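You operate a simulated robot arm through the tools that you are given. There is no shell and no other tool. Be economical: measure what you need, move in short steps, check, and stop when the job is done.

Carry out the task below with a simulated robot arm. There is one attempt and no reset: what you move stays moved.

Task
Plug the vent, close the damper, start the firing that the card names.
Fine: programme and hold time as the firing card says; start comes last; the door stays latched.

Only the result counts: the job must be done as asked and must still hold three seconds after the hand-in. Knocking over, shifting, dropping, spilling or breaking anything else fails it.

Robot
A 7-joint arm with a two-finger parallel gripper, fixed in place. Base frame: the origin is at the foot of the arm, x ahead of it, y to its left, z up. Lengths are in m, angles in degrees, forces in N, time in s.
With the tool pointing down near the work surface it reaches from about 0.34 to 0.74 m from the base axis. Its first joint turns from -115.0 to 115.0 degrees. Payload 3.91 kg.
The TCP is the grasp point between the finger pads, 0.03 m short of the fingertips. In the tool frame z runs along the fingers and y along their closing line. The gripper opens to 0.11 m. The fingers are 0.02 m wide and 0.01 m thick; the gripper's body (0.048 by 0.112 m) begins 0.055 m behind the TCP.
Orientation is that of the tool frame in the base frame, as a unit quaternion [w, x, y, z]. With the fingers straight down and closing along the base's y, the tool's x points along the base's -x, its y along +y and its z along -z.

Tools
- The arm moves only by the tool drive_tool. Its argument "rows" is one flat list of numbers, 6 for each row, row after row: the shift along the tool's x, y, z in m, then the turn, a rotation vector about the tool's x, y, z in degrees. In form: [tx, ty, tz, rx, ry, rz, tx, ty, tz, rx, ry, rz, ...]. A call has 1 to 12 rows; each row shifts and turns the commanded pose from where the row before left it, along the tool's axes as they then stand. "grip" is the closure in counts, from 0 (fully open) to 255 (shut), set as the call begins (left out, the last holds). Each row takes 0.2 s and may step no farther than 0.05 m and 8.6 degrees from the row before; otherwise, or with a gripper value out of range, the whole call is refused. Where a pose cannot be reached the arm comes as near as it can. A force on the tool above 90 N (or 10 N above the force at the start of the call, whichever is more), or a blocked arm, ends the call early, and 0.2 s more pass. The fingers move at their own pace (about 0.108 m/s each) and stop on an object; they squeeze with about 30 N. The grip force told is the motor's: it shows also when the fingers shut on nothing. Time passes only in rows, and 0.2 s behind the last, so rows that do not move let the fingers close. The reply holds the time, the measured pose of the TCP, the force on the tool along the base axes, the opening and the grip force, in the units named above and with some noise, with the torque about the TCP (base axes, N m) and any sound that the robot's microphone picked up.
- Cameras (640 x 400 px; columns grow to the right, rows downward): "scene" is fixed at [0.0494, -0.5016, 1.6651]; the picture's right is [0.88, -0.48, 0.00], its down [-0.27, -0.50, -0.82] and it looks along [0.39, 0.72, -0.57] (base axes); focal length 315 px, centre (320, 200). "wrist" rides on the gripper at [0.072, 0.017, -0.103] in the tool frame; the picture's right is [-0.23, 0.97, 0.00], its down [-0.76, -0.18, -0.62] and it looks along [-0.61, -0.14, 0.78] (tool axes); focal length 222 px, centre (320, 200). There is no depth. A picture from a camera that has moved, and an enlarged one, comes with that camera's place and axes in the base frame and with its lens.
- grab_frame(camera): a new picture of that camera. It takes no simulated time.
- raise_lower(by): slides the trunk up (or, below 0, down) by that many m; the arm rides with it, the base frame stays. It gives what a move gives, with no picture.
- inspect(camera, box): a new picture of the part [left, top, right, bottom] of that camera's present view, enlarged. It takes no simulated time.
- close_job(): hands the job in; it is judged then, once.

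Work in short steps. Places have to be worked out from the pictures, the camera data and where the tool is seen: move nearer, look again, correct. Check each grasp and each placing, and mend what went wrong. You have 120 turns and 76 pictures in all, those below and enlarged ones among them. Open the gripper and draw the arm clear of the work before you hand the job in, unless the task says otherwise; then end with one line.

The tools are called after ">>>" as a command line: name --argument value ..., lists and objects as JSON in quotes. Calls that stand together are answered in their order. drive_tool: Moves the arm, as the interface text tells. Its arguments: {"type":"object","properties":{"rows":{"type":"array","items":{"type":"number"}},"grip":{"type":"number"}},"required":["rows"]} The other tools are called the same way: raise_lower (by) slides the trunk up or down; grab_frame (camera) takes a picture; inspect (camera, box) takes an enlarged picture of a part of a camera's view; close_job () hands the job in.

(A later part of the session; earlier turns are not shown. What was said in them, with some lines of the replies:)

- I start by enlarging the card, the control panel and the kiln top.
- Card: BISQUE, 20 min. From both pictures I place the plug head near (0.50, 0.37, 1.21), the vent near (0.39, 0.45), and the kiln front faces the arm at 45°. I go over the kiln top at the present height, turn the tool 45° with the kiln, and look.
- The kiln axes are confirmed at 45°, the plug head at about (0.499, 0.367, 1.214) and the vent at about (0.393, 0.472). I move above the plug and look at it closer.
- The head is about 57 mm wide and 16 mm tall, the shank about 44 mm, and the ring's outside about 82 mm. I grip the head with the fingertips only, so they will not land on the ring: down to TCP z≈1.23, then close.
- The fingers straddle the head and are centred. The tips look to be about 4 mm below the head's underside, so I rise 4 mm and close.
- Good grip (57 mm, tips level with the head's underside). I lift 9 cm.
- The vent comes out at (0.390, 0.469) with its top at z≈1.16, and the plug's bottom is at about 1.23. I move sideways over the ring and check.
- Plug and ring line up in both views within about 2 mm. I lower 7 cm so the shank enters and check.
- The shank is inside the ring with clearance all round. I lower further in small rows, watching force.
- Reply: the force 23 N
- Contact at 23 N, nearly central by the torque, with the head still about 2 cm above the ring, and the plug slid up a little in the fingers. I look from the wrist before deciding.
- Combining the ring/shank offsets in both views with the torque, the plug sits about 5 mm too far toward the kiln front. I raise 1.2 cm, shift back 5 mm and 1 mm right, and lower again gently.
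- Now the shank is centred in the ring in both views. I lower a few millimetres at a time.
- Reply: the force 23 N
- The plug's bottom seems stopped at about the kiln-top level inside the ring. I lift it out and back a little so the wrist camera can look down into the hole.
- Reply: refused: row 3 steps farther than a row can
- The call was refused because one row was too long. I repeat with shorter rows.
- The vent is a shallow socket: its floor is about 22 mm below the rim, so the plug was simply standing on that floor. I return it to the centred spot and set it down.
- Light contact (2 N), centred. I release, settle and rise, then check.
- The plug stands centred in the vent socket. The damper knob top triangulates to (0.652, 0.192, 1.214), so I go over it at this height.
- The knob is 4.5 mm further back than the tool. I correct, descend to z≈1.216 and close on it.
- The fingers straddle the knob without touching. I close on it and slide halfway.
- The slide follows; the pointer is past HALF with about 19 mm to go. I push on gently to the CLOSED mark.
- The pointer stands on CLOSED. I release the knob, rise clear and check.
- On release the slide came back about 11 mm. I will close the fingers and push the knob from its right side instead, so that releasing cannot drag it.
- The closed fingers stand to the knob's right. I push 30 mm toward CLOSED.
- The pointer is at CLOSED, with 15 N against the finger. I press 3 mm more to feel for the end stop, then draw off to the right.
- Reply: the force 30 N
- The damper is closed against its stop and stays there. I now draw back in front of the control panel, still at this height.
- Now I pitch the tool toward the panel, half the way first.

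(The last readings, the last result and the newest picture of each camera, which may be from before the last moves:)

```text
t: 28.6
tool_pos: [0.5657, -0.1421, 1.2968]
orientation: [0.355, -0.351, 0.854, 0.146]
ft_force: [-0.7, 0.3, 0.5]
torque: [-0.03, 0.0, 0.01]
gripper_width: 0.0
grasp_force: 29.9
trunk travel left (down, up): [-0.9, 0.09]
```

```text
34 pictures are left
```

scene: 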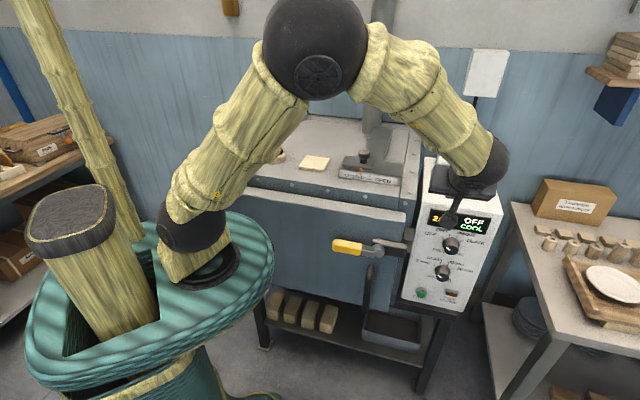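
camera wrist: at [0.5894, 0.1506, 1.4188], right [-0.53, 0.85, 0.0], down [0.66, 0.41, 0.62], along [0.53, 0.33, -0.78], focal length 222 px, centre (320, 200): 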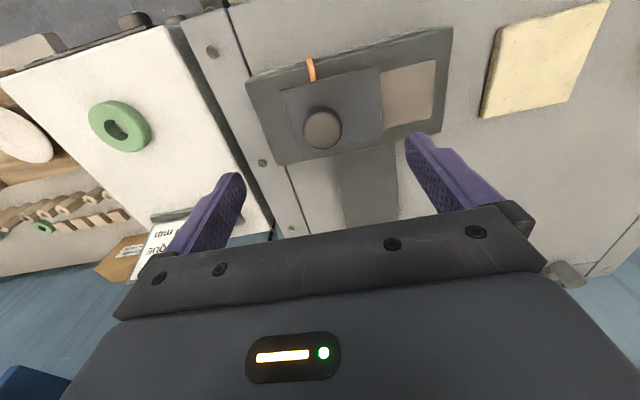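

Pose is as wanted so far. I finish the pitch to horizontal.

>>> drive_tool --rows '[0, 0, 0, 0, -7.5, 0, 0, 0, 0, 0, -7.5, 0, 0, 0, 0, 0, -7.5, 0, 0, 0, 0, 0, -7.5, 0, 0, 0, 0, 0, -7.5, 0, 0, 0, 0, 0, -7.5, 0]'

>>> grab_frame --camera "wrist"

```text
t: 30.0
tool_pos: [0.5648, -0.1396, 1.2987]
orientation: [0.654, -0.27, 0.653, 0.27]
ft_force: [0.9, 0.0, -0.1]
torque: [-0.01, 0.01, 0.03]
gripper_width: 0.0002
grasp_force: 29.7
trunk travel left (down, up): [-0.9, 0.09]
```

```text
33 pictures are left
camera wrist: at [0.4817, -0.2012, 1.2261], right [-0.69, 0.69, 0.23], down [-0.32, -0.57, 0.76], along [0.65, 0.45, 0.61], focal length 222 px, centre (320, 200)
```

wrist: 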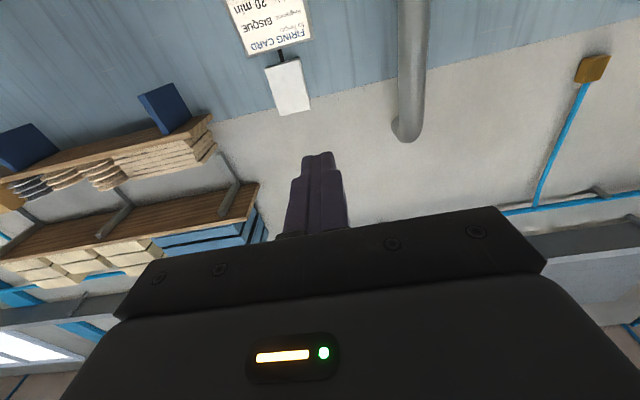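

The tool is horizontal, facing the panel. I shift 7 cm right in line with the knobs and lower the trunk to the programme knob's height (z≈1.02).

>>> drive_tool --rows '[0, -0.036, 0, 0, 0, 0, 0, -0.036, 0, 0, 0, 0]' --grip 0

>>> raise_lower --by -0.28

>>> grab_frame --camera "wrist"

>>> grab_frame --camera "scene"

```text
t: 30.6
tool_pos: [0.6163, -0.1904, 1.2988]
orientation: [0.654, -0.271, 0.653, 0.271]
ft_force: [0.0, -0.2, -0.3]
torque: [-0.03, 0.01, -0.01]
gripper_width: 0.1101
grasp_force: 0.0
trunk travel left (down, up): [-0.9, 0.09]
```

```text
t: 33.4
tool_pos: [0.6169, -0.1907, 1.0192]
orientation: [0.653, -0.27, 0.653, 0.271]
ft_force: [-0.1, -0.3, -0.5]
torque: [0.04, 0.0, -0.01]
gripper_width: 0.1096
grasp_force: 0.0
trunk travel left (down, up): [-0.62, 0.37]
```

```text
32 pictures are left
camera wrist: at [0.5326, -0.2527, 0.9466], right [-0.69, 0.69, 0.23], down [-0.31, -0.57, 0.76], along [0.65, 0.45, 0.61], focal length 222 px, centre (320, 200)
```

wrist: 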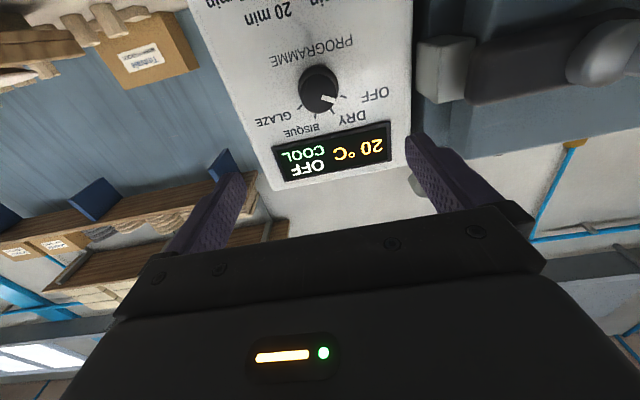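

```text
31 pictures are left
```

scene: 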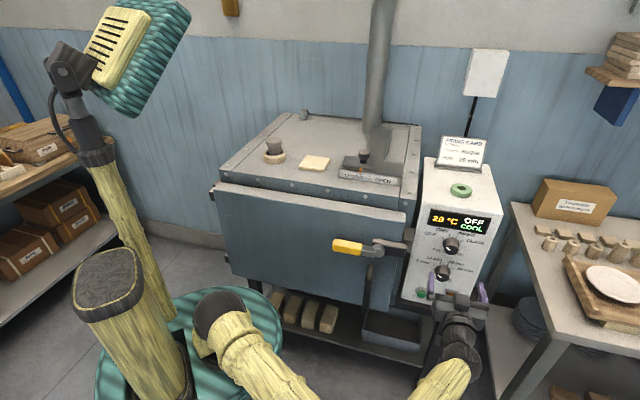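

The programme knob's face is near (r 0.57, z≈1.01) about 14 cm ahead. I advance 9 cm, go down 1 cm, and pre-turn the hand −40° so the 80° turn is symmetric.

>>> drive_tool --rows '[0.005, 0, 0.045, 0, 0, 0, 0.005, 0, 0.045, 0, 0, 0, 0, 0, 0, 0, 0, -8, 0, 0, 0, 0, 0, -8, 0, 0, 0, 0, 0, -8, 0, 0, 0, 0, 0, -8, 0, 0, 0, 0, 0, -8]'

>>> grab_frame --camera "wrist"

>>> inspect --camera "scene" --box '[400, 210, 512, 290]'

```text
t: 35.0
tool_pos: [0.6816, -0.1279, 1.0092]
orientation: [0.707, -0.478, 0.521, 0.03]
ft_force: [-0.5, 0.0, 0.1]
torque: [-0.01, 0.03, 0.02]
gripper_width: 0.11
grasp_force: 0.0
trunk travel left (down, up): [-0.62, 0.37]
```

```text
30 pictures are left
camera wrist: at [0.6336, -0.2248, 0.9428], right [-0.63, 0.63, -0.45], down [-0.69, -0.19, 0.7], along [0.35, 0.75, 0.56], focal length 222 px, centre (320, 200)
```

wrist: 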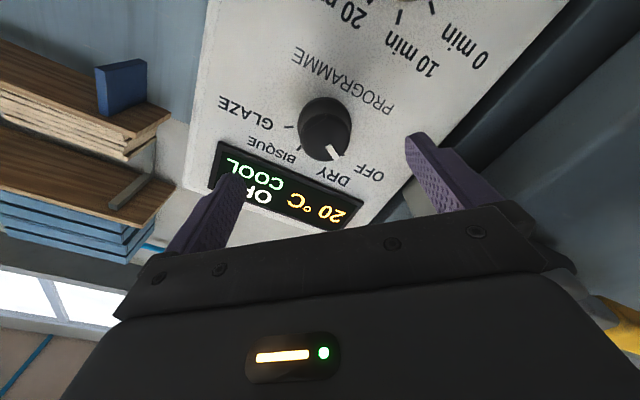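

```text
5.00 times, centred on (456, 250) of scene
camera zoom: at [0.0494, -0.5016, 1.6651], right [0.88, -0.48, 0.0], down [-0.27, -0.5, -0.82], along [0.39, 0.72, -0.57], focal length 1576 px, centre (-360, -50)
```

zoom: 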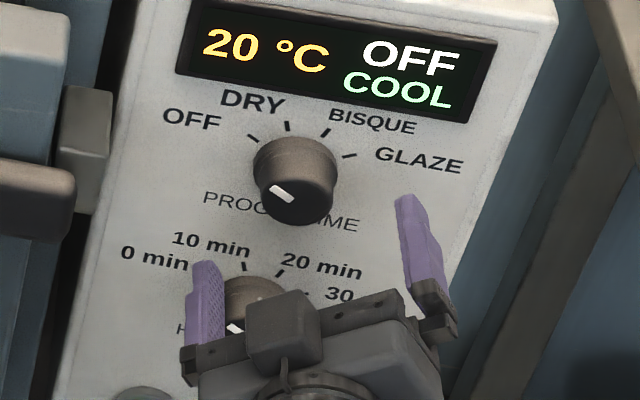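

Refined: knob face at q≈0.449, r≈0.572, z≈1.003. I correct by 6 mm down and 1.5 mm right, and advance 5 cm with the fingers around the knob.

>>> drive_tool --rows '[0.0056, 0.0028, 0.015, 0, 0, 0, 0, 0, 0.02, 0, 0, 0, 0, 0, 0.015, 0, 0, 0]'

>>> grab_frame --camera "wrist"

>>> inspect --camera "scene" --box '[400, 210, 512, 290]'

```text
t: 35.8
tool_pos: [0.7169, -0.0948, 1.0017]
orientation: [0.706, -0.478, 0.522, 0.031]
ft_force: [-0.1, -1.1, 0.3]
torque: [0.01, -0.02, 0.06]
gripper_width: 0.1102
grasp_force: 0.2
trunk travel left (down, up): [-0.62, 0.37]
```

```text
28 pictures are left
camera wrist: at [0.6684, -0.1912, 0.9357], right [-0.63, 0.63, -0.45], down [-0.69, -0.19, 0.7], along [0.35, 0.75, 0.56], focal length 222 px, centre (320, 200)
```

wrist: 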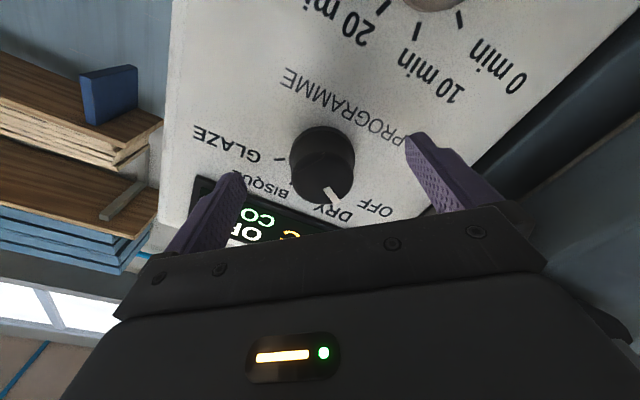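

```text
5.00 times, centred on (456, 250) of scene
camera zoom: at [0.0494, -0.5016, 1.6651], right [0.88, -0.48, 0.0], down [-0.27, -0.5, -0.82], along [0.39, 0.72, -0.57], focal length 1576 px, centre (-360, -50)
```

zoom: 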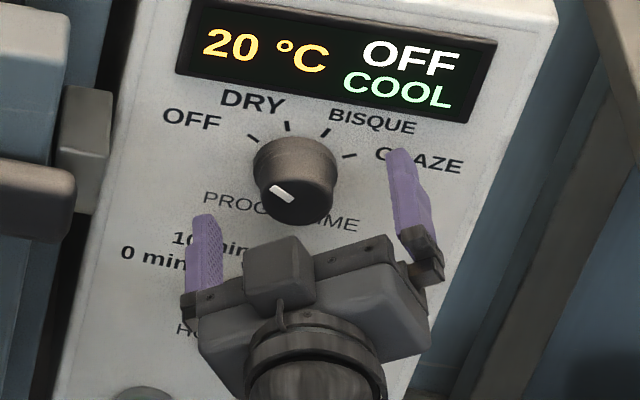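

The knob is centred between the fingers with about 2 cm overlap. I trim slightly and close on it.

>>> drive_tool --rows '[0.0019, 0.0016, 0.004, 0, 0, 0, 0, 0, 0, 0, 0, 0, 0, 0, 0, 0, 0, 0, 0, 0, 0, 0, 0, 0]' --grip 255

>>> inspect --camera "scene" --box '[400, 210, 512, 290]'

```text
t: 36.8
tool_pos: [0.7197, -0.0904, 1.002]
orientation: [0.707, -0.478, 0.52, 0.03]
ft_force: [9.9, 1.5, 17.4]
torque: [0.32, -0.11, 0.0]
gripper_width: 0.0438
grasp_force: 44.6
trunk travel left (down, up): [-0.62, 0.37]
```

```text
5.00 times, centred on (456, 250) of scene
camera zoom: at [0.0494, -0.5016, 1.6651], right [0.88, -0.48, 0.0], down [-0.27, -0.5, -0.82], along [0.39, 0.72, -0.57], focal length 1576 px, centre (-360, -50)
```

zoom: 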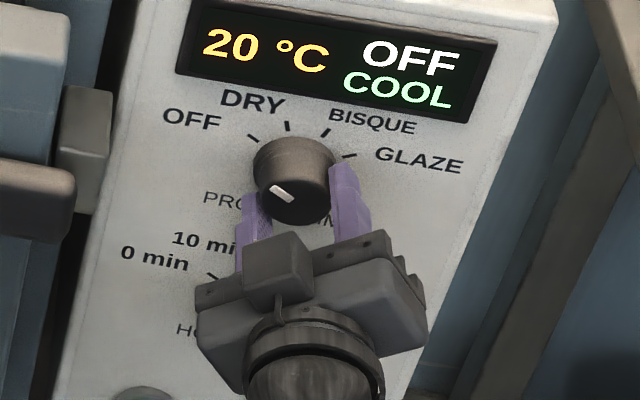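

Gripped (44 mm), with a 16 N side load. I relieve it by 2 mm and turn 48° clockwise, then check.

>>> drive_tool --rows '[0, -0.002, 0, 0, 0, 0, 0, 0, 0, 0, 0, 8, 0, 0, 0, 0, 0, 8, 0, 0, 0, 0, 0, 8, 0, 0, 0, 0, 0, 8, 0, 0, 0, 0, 0, 8, 0, 0, 0, 0, 0, 8]'

>>> inspect --camera "scene" --box '[400, 210, 512, 290]'

```text
t: 38.4
tool_pos: [0.7168, -0.0885, 0.9998]
orientation: [0.63, -0.227, 0.671, 0.319]
ft_force: [-36.0, 11.2, -18.4]
torque: [-0.1, -0.14, 0.59]
gripper_width: 0.0439
grasp_force: 45.4
trunk travel left (down, up): [-0.62, 0.37]
```

```text
5.00 times, centred on (456, 250) of scene
camera zoom: at [0.0494, -0.5016, 1.6651], right [0.88, -0.48, 0.0], down [-0.27, -0.5, -0.82], along [0.39, 0.72, -0.57], focal length 1576 px, centre (-360, -50)
```

zoom: 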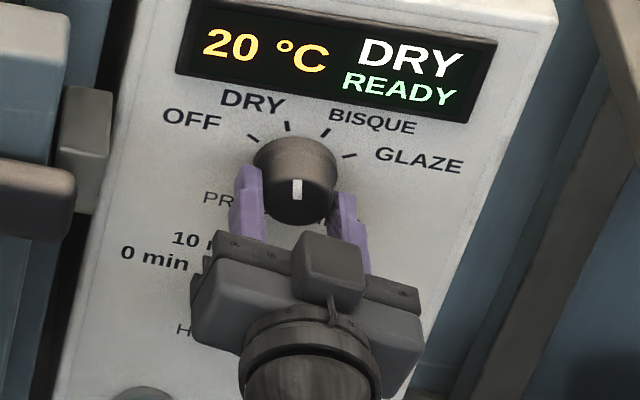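

The display now reads DRY / READY. There is some side load, so I relieve it (about 4 mm left, 3 mm down, 2 mm out) and turn 32° more.

>>> drive_tool --rows '[0.003, 0.0036, -0.002, 0, 0, 0, 0, 0, 0, 0, 0, 8, 0, 0, 0, 0, 0, 8, 0, 0, 0, 0, 0, 8, 0, 0, 0, 0, 0, 8]'

>>> inspect --camera "scene" --box '[400, 210, 512, 290]'

```text
t: 39.6
tool_pos: [0.7144, -0.0875, 1.0012]
orientation: [0.521, -0.031, 0.706, 0.479]
ft_force: [-1.8, 19.1, 9.2]
torque: [0.19, -0.32, 0.26]
gripper_width: 0.0435
grasp_force: 45.3
trunk travel left (down, up): [-0.62, 0.37]
```

```text
5.00 times, centred on (456, 250) of scene
camera zoom: at [0.0494, -0.5016, 1.6651], right [0.88, -0.48, 0.0], down [-0.27, -0.5, -0.82], along [0.39, 0.72, -0.57], focal length 1576 px, centre (-360, -50)
```

zoom: 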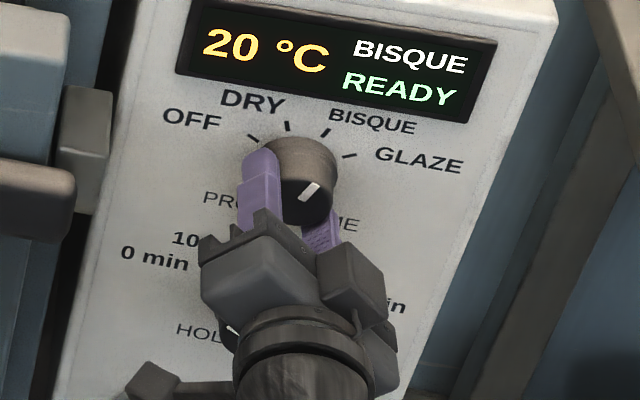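

The display shows BISQUE. I zoom on the pointer to see whether it stands square on the mark.

>>> inspect --camera "scene" --box '[431, 225, 479, 255]'

```text
13.33 times, centred on (455, 240) of scene
camera zoom: at [0.0494, -0.5016, 1.6651], right [0.88, -0.48, 0.0], down [-0.27, -0.5, -0.82], along [0.39, 0.72, -0.57], focal length 4202 px, centre (-1480, -333)
```

zoom: 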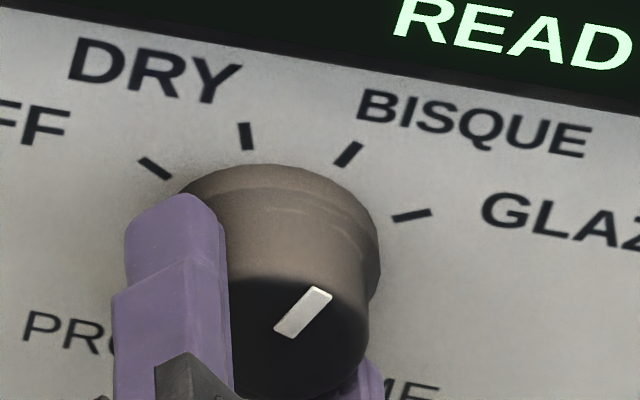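

The pointer is parallel to the BISQUE tick. I relieve the remaining load, open, and draw back 7 cm.

>>> drive_tool --rows '[0.0005, 0.0022, 0.0015, 0, 0, 0, 0, 0, 0, 0, 0, 0]'

>>> drive_tool --rows '[0, 0, 0, 0, 0, 0, 0, 0, 0, 0, 0, 0, 0, 0, 0, 0, 0, 0, 0, 0, -0.03, 0, 0, 0, 0, 0, -0.04, 0, 0, 0]' --grip 0

>>> inspect --camera "scene" --box '[400, 210, 512, 290]'

```text
t: 40.2
tool_pos: [0.7156, -0.0878, 1.0014]
orientation: [0.522, -0.031, 0.707, 0.477]
ft_force: [7.3, 11.3, 15.6]
torque: [-0.05, -0.01, 0.43]
gripper_width: 0.044
grasp_force: 45.2
trunk travel left (down, up): [-0.62, 0.37]
```

```text
t: 41.4
tool_pos: [0.6657, -0.1403, 1.0008]
orientation: [0.521, -0.031, 0.706, 0.478]
ft_force: [-0.1, 0.0, -1.1]
torque: [0.01, -0.02, -0.01]
gripper_width: 0.1102
grasp_force: 0.0
trunk travel left (down, up): [-0.62, 0.37]
```

```text
5.00 times, centred on (456, 250) of scene
camera zoom: at [0.0494, -0.5016, 1.6651], right [0.88, -0.48, 0.0], down [-0.27, -0.5, -0.82], along [0.39, 0.72, -0.57], focal length 1576 px, centre (-360, -50)
```

zoom: 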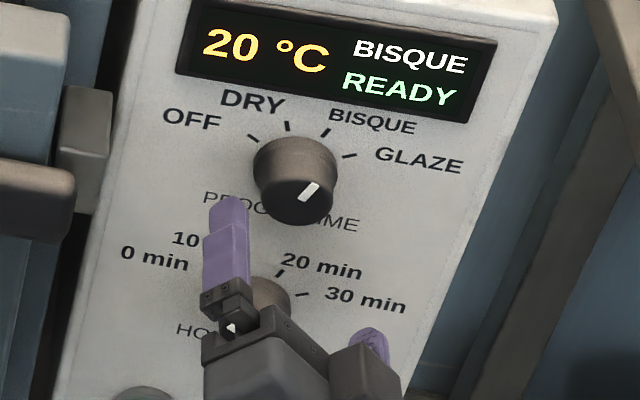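

BISQUE holds. I turn the hand back 80° and lower the trunk 0.123 m to the hold knob (expected z≈0.878, r≈0.57).

>>> drive_tool --rows '[0, 0, 0, 0, 0, -8, 0, 0, 0, 0, 0, -8, 0, 0, 0, 0, 0, -8, 0, 0, 0, 0, 0, -8, 0, 0, 0, 0, 0, -8, 0, 0, 0, 0, 0, -8, 0, 0, 0, 0, 0, -8, 0, 0, 0, 0, 0, -8, 0, 0, 0, 0, 0, -8, 0, 0, 0, 0, 0, -8]'

>>> raise_lower --by -0.123

>>> grab_frame --camera "wrist"

>>> inspect --camera "scene" --box '[390, 230, 502, 310]'

```text
t: 43.6
tool_pos: [0.6664, -0.1369, 1.0]
orientation: [0.707, -0.478, 0.521, 0.029]
ft_force: [0.7, 0.6, -0.8]
torque: [0.02, 0.03, 0.0]
gripper_width: 0.1103
grasp_force: 0.0
trunk travel left (down, up): [-0.62, 0.37]
```

```text
t: 45.2
tool_pos: [0.667, -0.1377, 0.8771]
orientation: [0.706, -0.478, 0.521, 0.031]
ft_force: [0.4, 0.0, 0.4]
torque: [-0.02, 0.0, -0.04]
gripper_width: 0.1101
grasp_force: 0.0
trunk travel left (down, up): [-0.497, 0.493]
```

```text
21 pictures are left
camera wrist: at [0.6185, -0.2348, 0.8107], right [-0.63, 0.63, -0.45], down [-0.69, -0.19, 0.7], along [0.35, 0.75, 0.56], focal length 222 px, centre (320, 200)
```

wrist: 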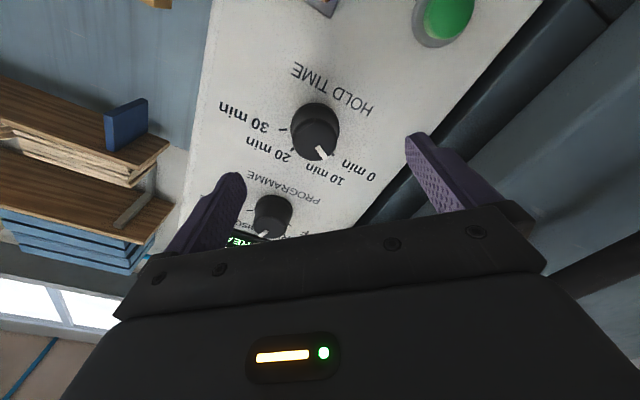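

```text
5.00 times, centred on (446, 270) of scene
camera zoom: at [0.0494, -0.5016, 1.6651], right [0.88, -0.48, 0.0], down [-0.27, -0.5, -0.82], along [0.39, 0.72, -0.57], focal length 1576 px, centre (-310, -150)
```

zoom: 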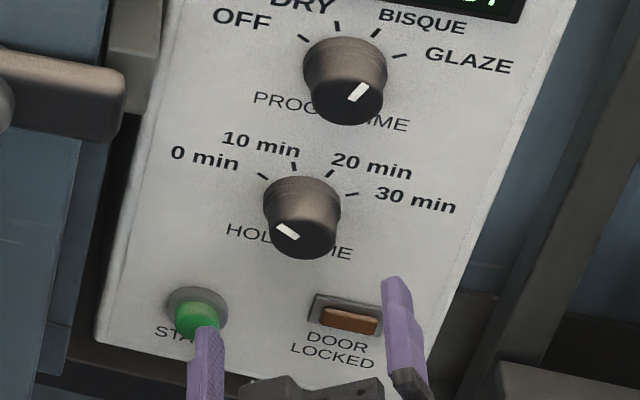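

The hold knob is right on the tool axis. I advance 7 cm and close on it.

>>> drive_tool --rows '[0, 0, 0.03, 0, 0, 0, 0, 0, 0.025, 0, 0, 0, 0, 0, 0.015, 0, 0, 0]'

>>> inspect --camera "wrist" --box '[200, 80, 440, 230]'

```text
t: 46.0
tool_pos: [0.7188, -0.0878, 0.8757]
orientation: [0.706, -0.478, 0.521, 0.031]
ft_force: [0.1, 0.0, 0.5]
torque: [0.03, 0.01, 0.0]
gripper_width: 0.1101
grasp_force: 0.0
trunk travel left (down, up): [-0.497, 0.493]
```

```text
2.67 times, centred on (320, 155) of wrist
camera zoom: at [0.6691, -0.1854, 0.81], right [-0.63, 0.63, -0.45], down [-0.69, -0.19, 0.7], along [0.35, 0.75, 0.56], focal length 592 px, centre (320, 320)
```

zoom: 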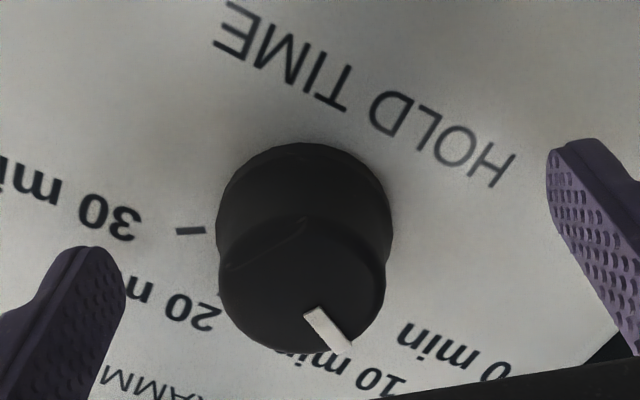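

The knob sits about 4 mm toward −y of the tool. I trim that and close.

>>> drive_tool --rows '[0.001, -0.004, 0.001, 0, 0, 0, 0, 0, 0, 0, 0, 0, 0, 0, 0, 0, 0, 0, 0, 0, 0, 0, 0, 0]' --grip 255

```text
t: 47.0
tool_pos: [0.7215, -0.0911, 0.8794]
orientation: [0.707, -0.476, 0.522, 0.029]
ft_force: [18.1, -4.8, 14.7]
torque: [0.23, 0.05, -0.73]
gripper_width: 0.0441
grasp_force: 44.8
trunk travel left (down, up): [-0.497, 0.493]
```

I relieve the 22 N side load (2.5 mm along −y) and turn 40°.

>>> drive_tool --rows '[0, -0.0025, 0.001, 0, 0, 0, 0, 0, 0, 0, 0, 8, 0, 0, 0, 0, 0, 8, 0, 0, 0, 0, 0, 8, 0, 0, 0, 0, 0, 8, 0, 0, 0, 0, 0, 8]'

>>> inspect --camera "scene" --box '[390, 200, 518, 290]'

```text
t: 48.4
tool_pos: [0.7171, -0.0893, 0.8778]
orientation: [0.651, -0.273, 0.653, 0.274]
ft_force: [-46.0, 0.1, -26.5]
torque: [-0.04, -0.29, 1.05]
gripper_width: 0.0438
grasp_force: 44.9
trunk travel left (down, up): [-0.497, 0.493]
```

```text
4.44 times, centred on (454, 245) of scene
camera zoom: at [0.0494, -0.5016, 1.6651], right [0.88, -0.48, 0.0], down [-0.27, -0.5, -0.82], along [0.39, 0.72, -0.57], focal length 1401 px, centre (-276, 0)
```

zoom: 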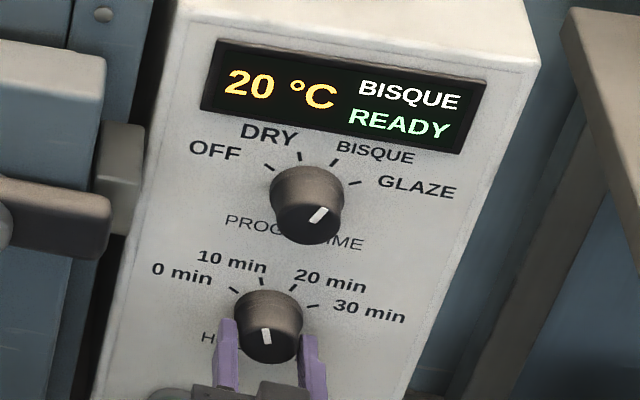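

The pointer is at 10 min. I relieve the load (3 mm down, 4 mm left, 3 mm out) and turn 40° more.

>>> drive_tool --rows '[0.003, 0.004, -0.003, 0, 0, 0, 0, 0, 0, 0, 0, 8, 0, 0, 0, 0, 0, 8, 0, 0, 0, 0, 0, 8, 0, 0, 0, 0, 0, 8, 0, 0, 0, 0, 0, 8]'

>>> inspect --camera "scene" --box '[418, 248, 466, 288]'

```text
t: 49.8
tool_pos: [0.7146, -0.0852, 0.8798]
orientation: [0.519, -0.033, 0.706, 0.481]
ft_force: [-17.4, 21.4, -1.7]
torque: [-0.03, -0.2, 0.74]
gripper_width: 0.044
grasp_force: 45.3
trunk travel left (down, up): [-0.497, 0.493]
```

```text
10.00 times, centred on (442, 268) of scene
camera zoom: at [0.0494, -0.5016, 1.6651], right [0.88, -0.48, 0.0], down [-0.27, -0.5, -0.82], along [0.39, 0.72, -0.57], focal length 3152 px, centre (-900, -480)
```

zoom: 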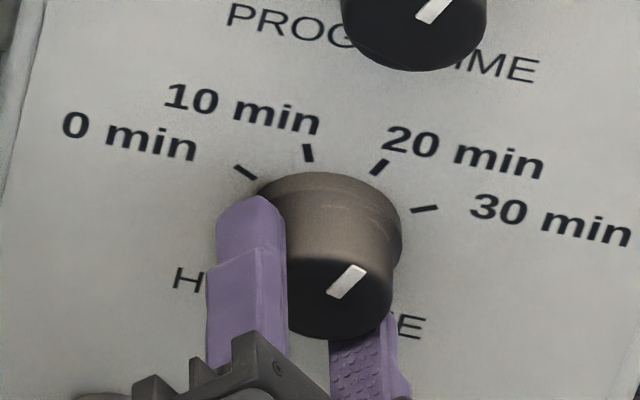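

The pointer is parallel to the 20 min tick. I relieve the load, open, draw back, and check.

>>> drive_tool --rows '[0.0019, 0.0023, 0, 0, 0, 0, 0, 0, 0, 0, 0, 0]'

>>> drive_tool --rows '[0, 0, 0, 0, 0, 0, 0, 0, 0, 0, 0, 0, 0, 0, 0, 0, 0, 0, 0, 0, -0.03, 0, 0, 0, 0, 0, -0.04, 0, 0, 0, 0, 0, -0.04, 0, 0, 0]' --grip 0

>>> inspect --camera "scene" --box '[390, 200, 518, 300]'

```text
t: 50.4
tool_pos: [0.7148, -0.0857, 0.8793]
orientation: [0.521, -0.033, 0.706, 0.478]
ft_force: [-0.5, 20.4, 9.2]
torque: [-0.31, 0.09, 1.06]
gripper_width: 0.0441
grasp_force: 45.4
trunk travel left (down, up): [-0.497, 0.493]
```

```text
t: 51.8
tool_pos: [0.6383, -0.1648, 0.877]
orientation: [0.521, -0.032, 0.706, 0.478]
ft_force: [0.9, -0.1, -0.3]
torque: [0.05, 0.01, -0.01]
gripper_width: 0.1103
grasp_force: 0.1
trunk travel left (down, up): [-0.497, 0.493]
```

```text
4.00 times, centred on (454, 250) of scene
camera zoom: at [0.0494, -0.5016, 1.6651], right [0.88, -0.48, 0.0], down [-0.27, -0.5, -0.82], along [0.39, 0.72, -0.57], focal length 1261 px, centre (-216, 0)
```

zoom: 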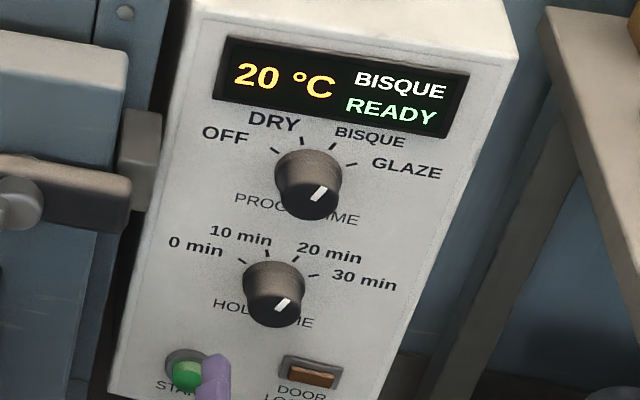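

Display: BISQUE, READY; hold at 20 min. For START I estimate r≈0.525, z≈0.756. I unwind the hand, close the fingers, shift 4.3 cm left and lower the trunk.

>>> drive_tool --rows '[0, 0, 0, 0, 0, -8, 0, 0, 0, 0, 0, -8, 0, 0, 0, 0, 0, -8, 0, 0, 0, 0, 0, -8, 0, 0, 0, 0, 0, -8, 0, 0.043, 0, 0, 0, 0]' --grip 255

>>> raise_lower --by -0.121

>>> grab_frame --camera "wrist"

>>> grab_frame --camera "scene"

```text
t: 53.2
tool_pos: [0.6077, -0.1353, 0.8785]
orientation: [0.653, -0.272, 0.653, 0.27]
ft_force: [-0.2, 0.4, -0.8]
torque: [-0.02, -0.03, 0.0]
gripper_width: 0.0
grasp_force: 29.2
trunk travel left (down, up): [-0.497, 0.493]
```

```text
t: 54.7
tool_pos: [0.6074, -0.1358, 0.7568]
orientation: [0.653, -0.271, 0.653, 0.27]
ft_force: [0.1, 0.1, 0.6]
torque: [-0.01, 0.01, 0.03]
gripper_width: 0.0
grasp_force: 29.6
trunk travel left (down, up): [-0.376, 0.614]
```

```text
15 pictures are left
camera wrist: at [0.5234, -0.1968, 0.6853], right [-0.69, 0.69, 0.23], down [-0.31, -0.57, 0.76], along [0.65, 0.45, 0.61], focal length 222 px, centre (320, 200)
```

wrist: 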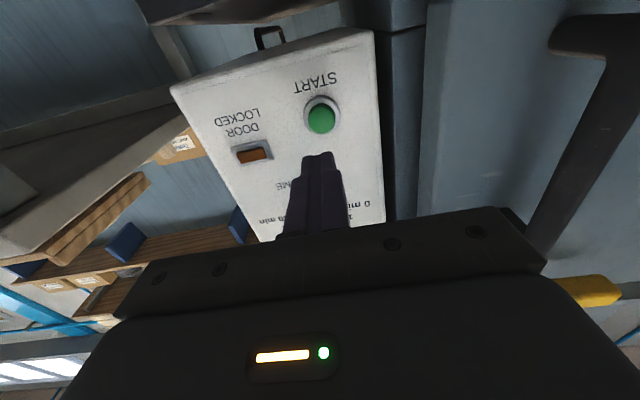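

```text
14 pictures are left
```

scene: 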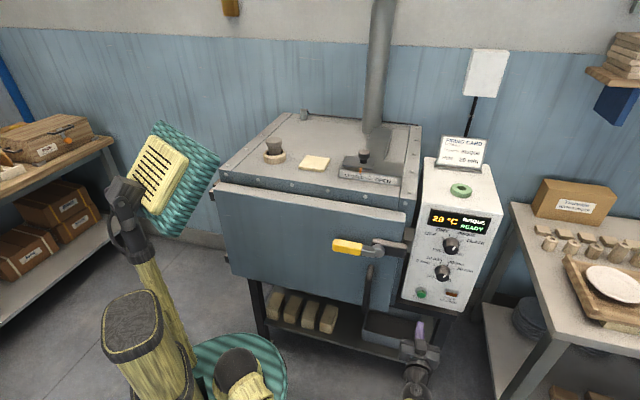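

The button lies on the tool axis to within a few millimetres. I raise 3 mm, advance 8 cm and look again.

>>> drive_tool --rows '[-0.003, 0, 0.035, 0, 0, 0, 0, 0, 0.035, 0, 0, 0, 0, 0, 0.01, 0, 0, 0]'

>>> grab_frame --camera "wrist"

>>> inspect --camera "scene" --box '[390, 255, 470, 305]'

```text
t: 55.5
tool_pos: [0.6638, -0.0795, 0.7603]
orientation: [0.653, -0.272, 0.653, 0.271]
ft_force: [0.3, -0.1, -0.4]
torque: [0.03, 0.01, 0.0]
gripper_width: 0.0
grasp_force: 29.9
trunk travel left (down, up): [-0.376, 0.614]
```

```text
13 pictures are left
camera wrist: at [0.5799, -0.1404, 0.6872], right [-0.69, 0.69, 0.23], down [-0.31, -0.57, 0.76], along [0.65, 0.45, 0.61], focal length 222 px, centre (320, 200)
```

wrist: 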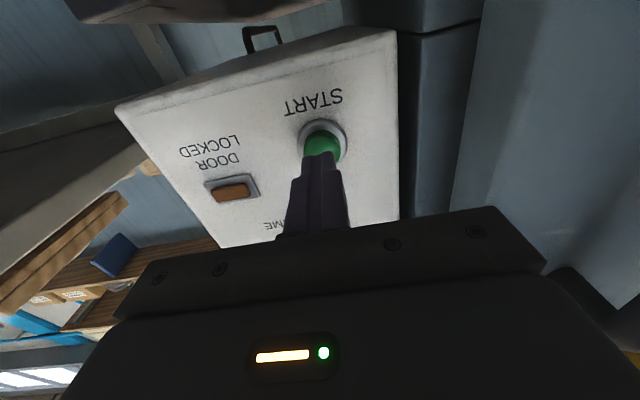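

```text
8.00 times, centred on (430, 280) of scene
camera zoom: at [0.0494, -0.5016, 1.6651], right [0.88, -0.48, 0.0], down [-0.27, -0.5, -0.82], along [0.39, 0.72, -0.57], focal length 2521 px, centre (-560, -440)
```

zoom: 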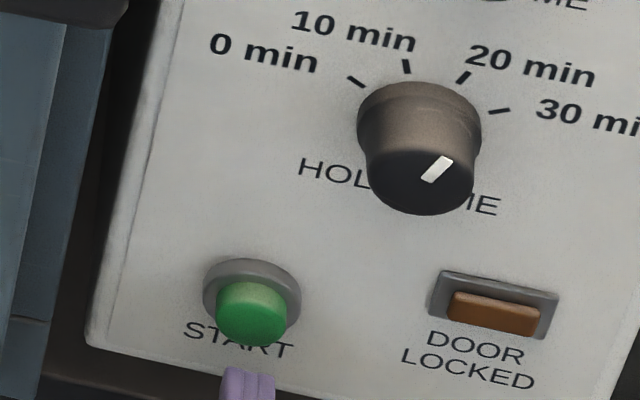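

The tip is lined up with the green cap. I advance in small steps and watch the force.

>>> drive_tool --rows '[0, 0, 0.008, 0, 0, 0, 0, 0, 0.006, 0, 0, 0, 0, 0, 0.004, 0, 0, 0]'

>>> inspect --camera "scene" --box '[400, 200, 512, 310]'

```text
t: 56.3
tool_pos: [0.6776, -0.0666, 0.7606]
orientation: [0.654, -0.271, 0.653, 0.27]
ft_force: [-0.1, 0.2, 0.4]
torque: [0.0, 0.0, -0.02]
gripper_width: 0.0002
grasp_force: 30.3
trunk travel left (down, up): [-0.376, 0.614]
```

```text
3.64 times, centred on (456, 255) of scene
camera zoom: at [0.0494, -0.5016, 1.6651], right [0.88, -0.48, 0.0], down [-0.27, -0.5, -0.82], along [0.39, 0.72, -0.57], focal length 1146 px, centre (-174, 0)
```

zoom: 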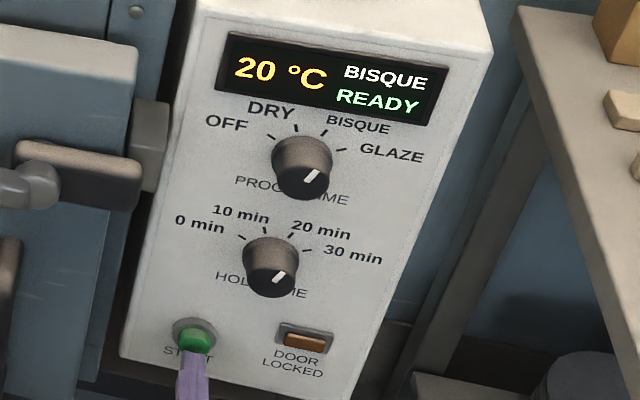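

No contact yet. I go on in small steps.

>>> drive_tool --rows '[0, 0, 0.004, 0, 0, 0, 0, 0, 0.003, 0, 0, 0, 0, 0, 0.003, 0, 0, 0]'

>>> inspect --camera "scene" --box '[400, 200, 512, 310]'

```text
t: 57.1
tool_pos: [0.6841, -0.0602, 0.7611]
orientation: [0.653, -0.271, 0.653, 0.271]
ft_force: [-1.3, -2.1, -0.9]
torque: [0.02, 0.01, 0.0]
gripper_width: 0.0
grasp_force: 30.6
trunk travel left (down, up): [-0.376, 0.614]
heard: click
```

```text
3.64 times, centred on (456, 255) of scene
camera zoom: at [0.0494, -0.5016, 1.6651], right [0.88, -0.48, 0.0], down [-0.27, -0.5, -0.82], along [0.39, 0.72, -0.57], focal length 1146 px, centre (-174, 0)
```

zoom: 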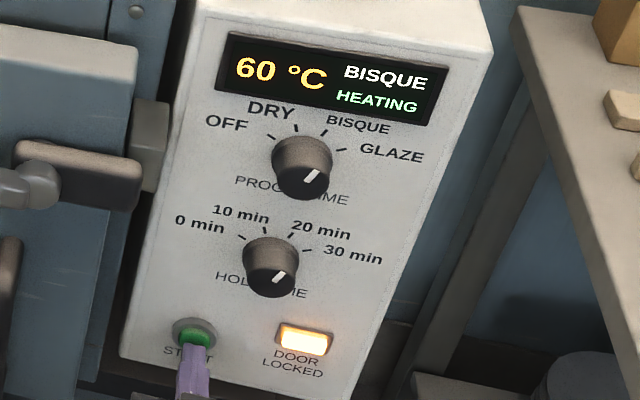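

A click, and the display shows HEATING with the door-locked lamp lit. I draw straight back, open the gripper, and check everything.

>>> drive_tool --rows '[0, 0, -0.03, 0, 0, 0, 0, 0, -0.04, 0, 0, 0, 0, 0, -0.04, 0, 0, 0, 0, 0, -0.04, 0, 0, 0]'

>>> drive_tool --rows '[0, 0, 0, 0, 0, 0, 0, 0, 0, 0, 0, 0, 0, 0, 0, 0, 0, 0]' --grip 0

>>> grab_frame --camera "scene"

>>> inspect --camera "scene" --box '[250, 120, 410, 200]'

>>> inspect --camera "scene" --box '[320, 195, 512, 310]'

```text
t: 58.1
tool_pos: [0.5756, -0.1631, 0.7606]
orientation: [0.653, -0.27, 0.654, 0.27]
ft_force: [0.4, 0.2, -1.2]
torque: [0.01, 0.02, 0.0]
gripper_width: 0.0
grasp_force: 29.8
trunk travel left (down, up): [-0.376, 0.614]
```

```text
t: 58.9
tool_pos: [0.5765, -0.165, 0.7607]
orientation: [0.653, -0.27, 0.654, 0.27]
ft_force: [0.3, 0.3, -0.3]
torque: [0.01, 0.02, 0.01]
gripper_width: 0.11
grasp_force: 0.0
trunk travel left (down, up): [-0.376, 0.614]
```

```text
9 pictures are left
```

scene: 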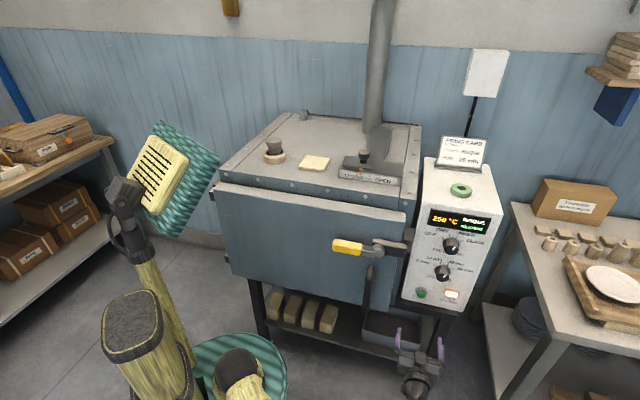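

```text
4.00 times, centred on (330, 160) of scene
camera zoom: at [0.0494, -0.5016, 1.6651], right [0.88, -0.48, 0.0], down [-0.27, -0.5, -0.82], along [0.39, 0.72, -0.57], focal length 1261 px, centre (280, 360)
```

zoom: 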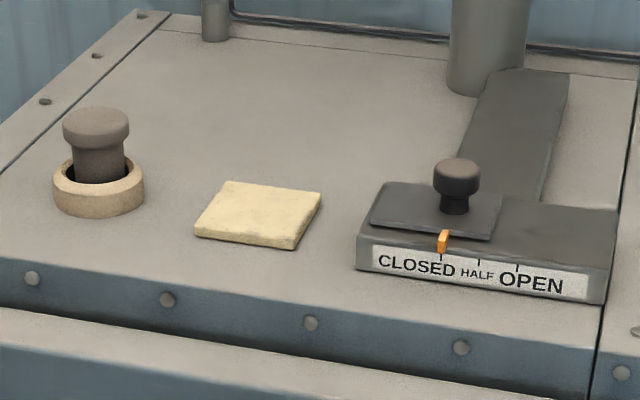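

```text
3.33 times, centred on (416, 252) of scene
camera zoom: at [0.0494, -0.5016, 1.6651], right [0.88, -0.48, 0.0], down [-0.27, -0.5, -0.82], along [0.39, 0.72, -0.57], focal length 1050 px, centre (0, 25)
```

zoom: 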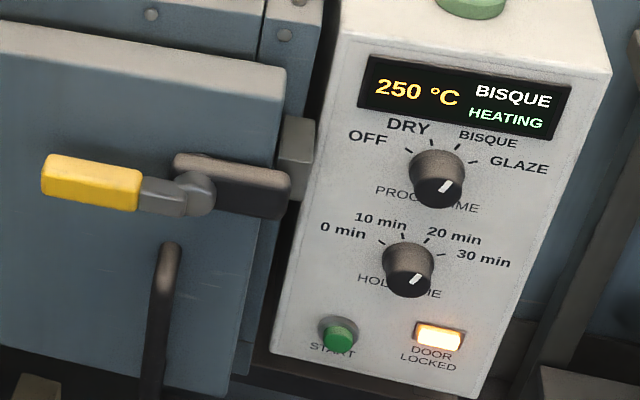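

Everything holds: the plug is in the vent, the damper is at CLOSED, BISQUE and 20 min are set, the kiln is heating, the door is latched, and the arm is clear. I hand in.

>>> close_job

```text
The job is handed in.
```

The vent is plugged and the damper is closed. The BISQUE firing with a 20 min hold was started last and is heating, with the door still latched.
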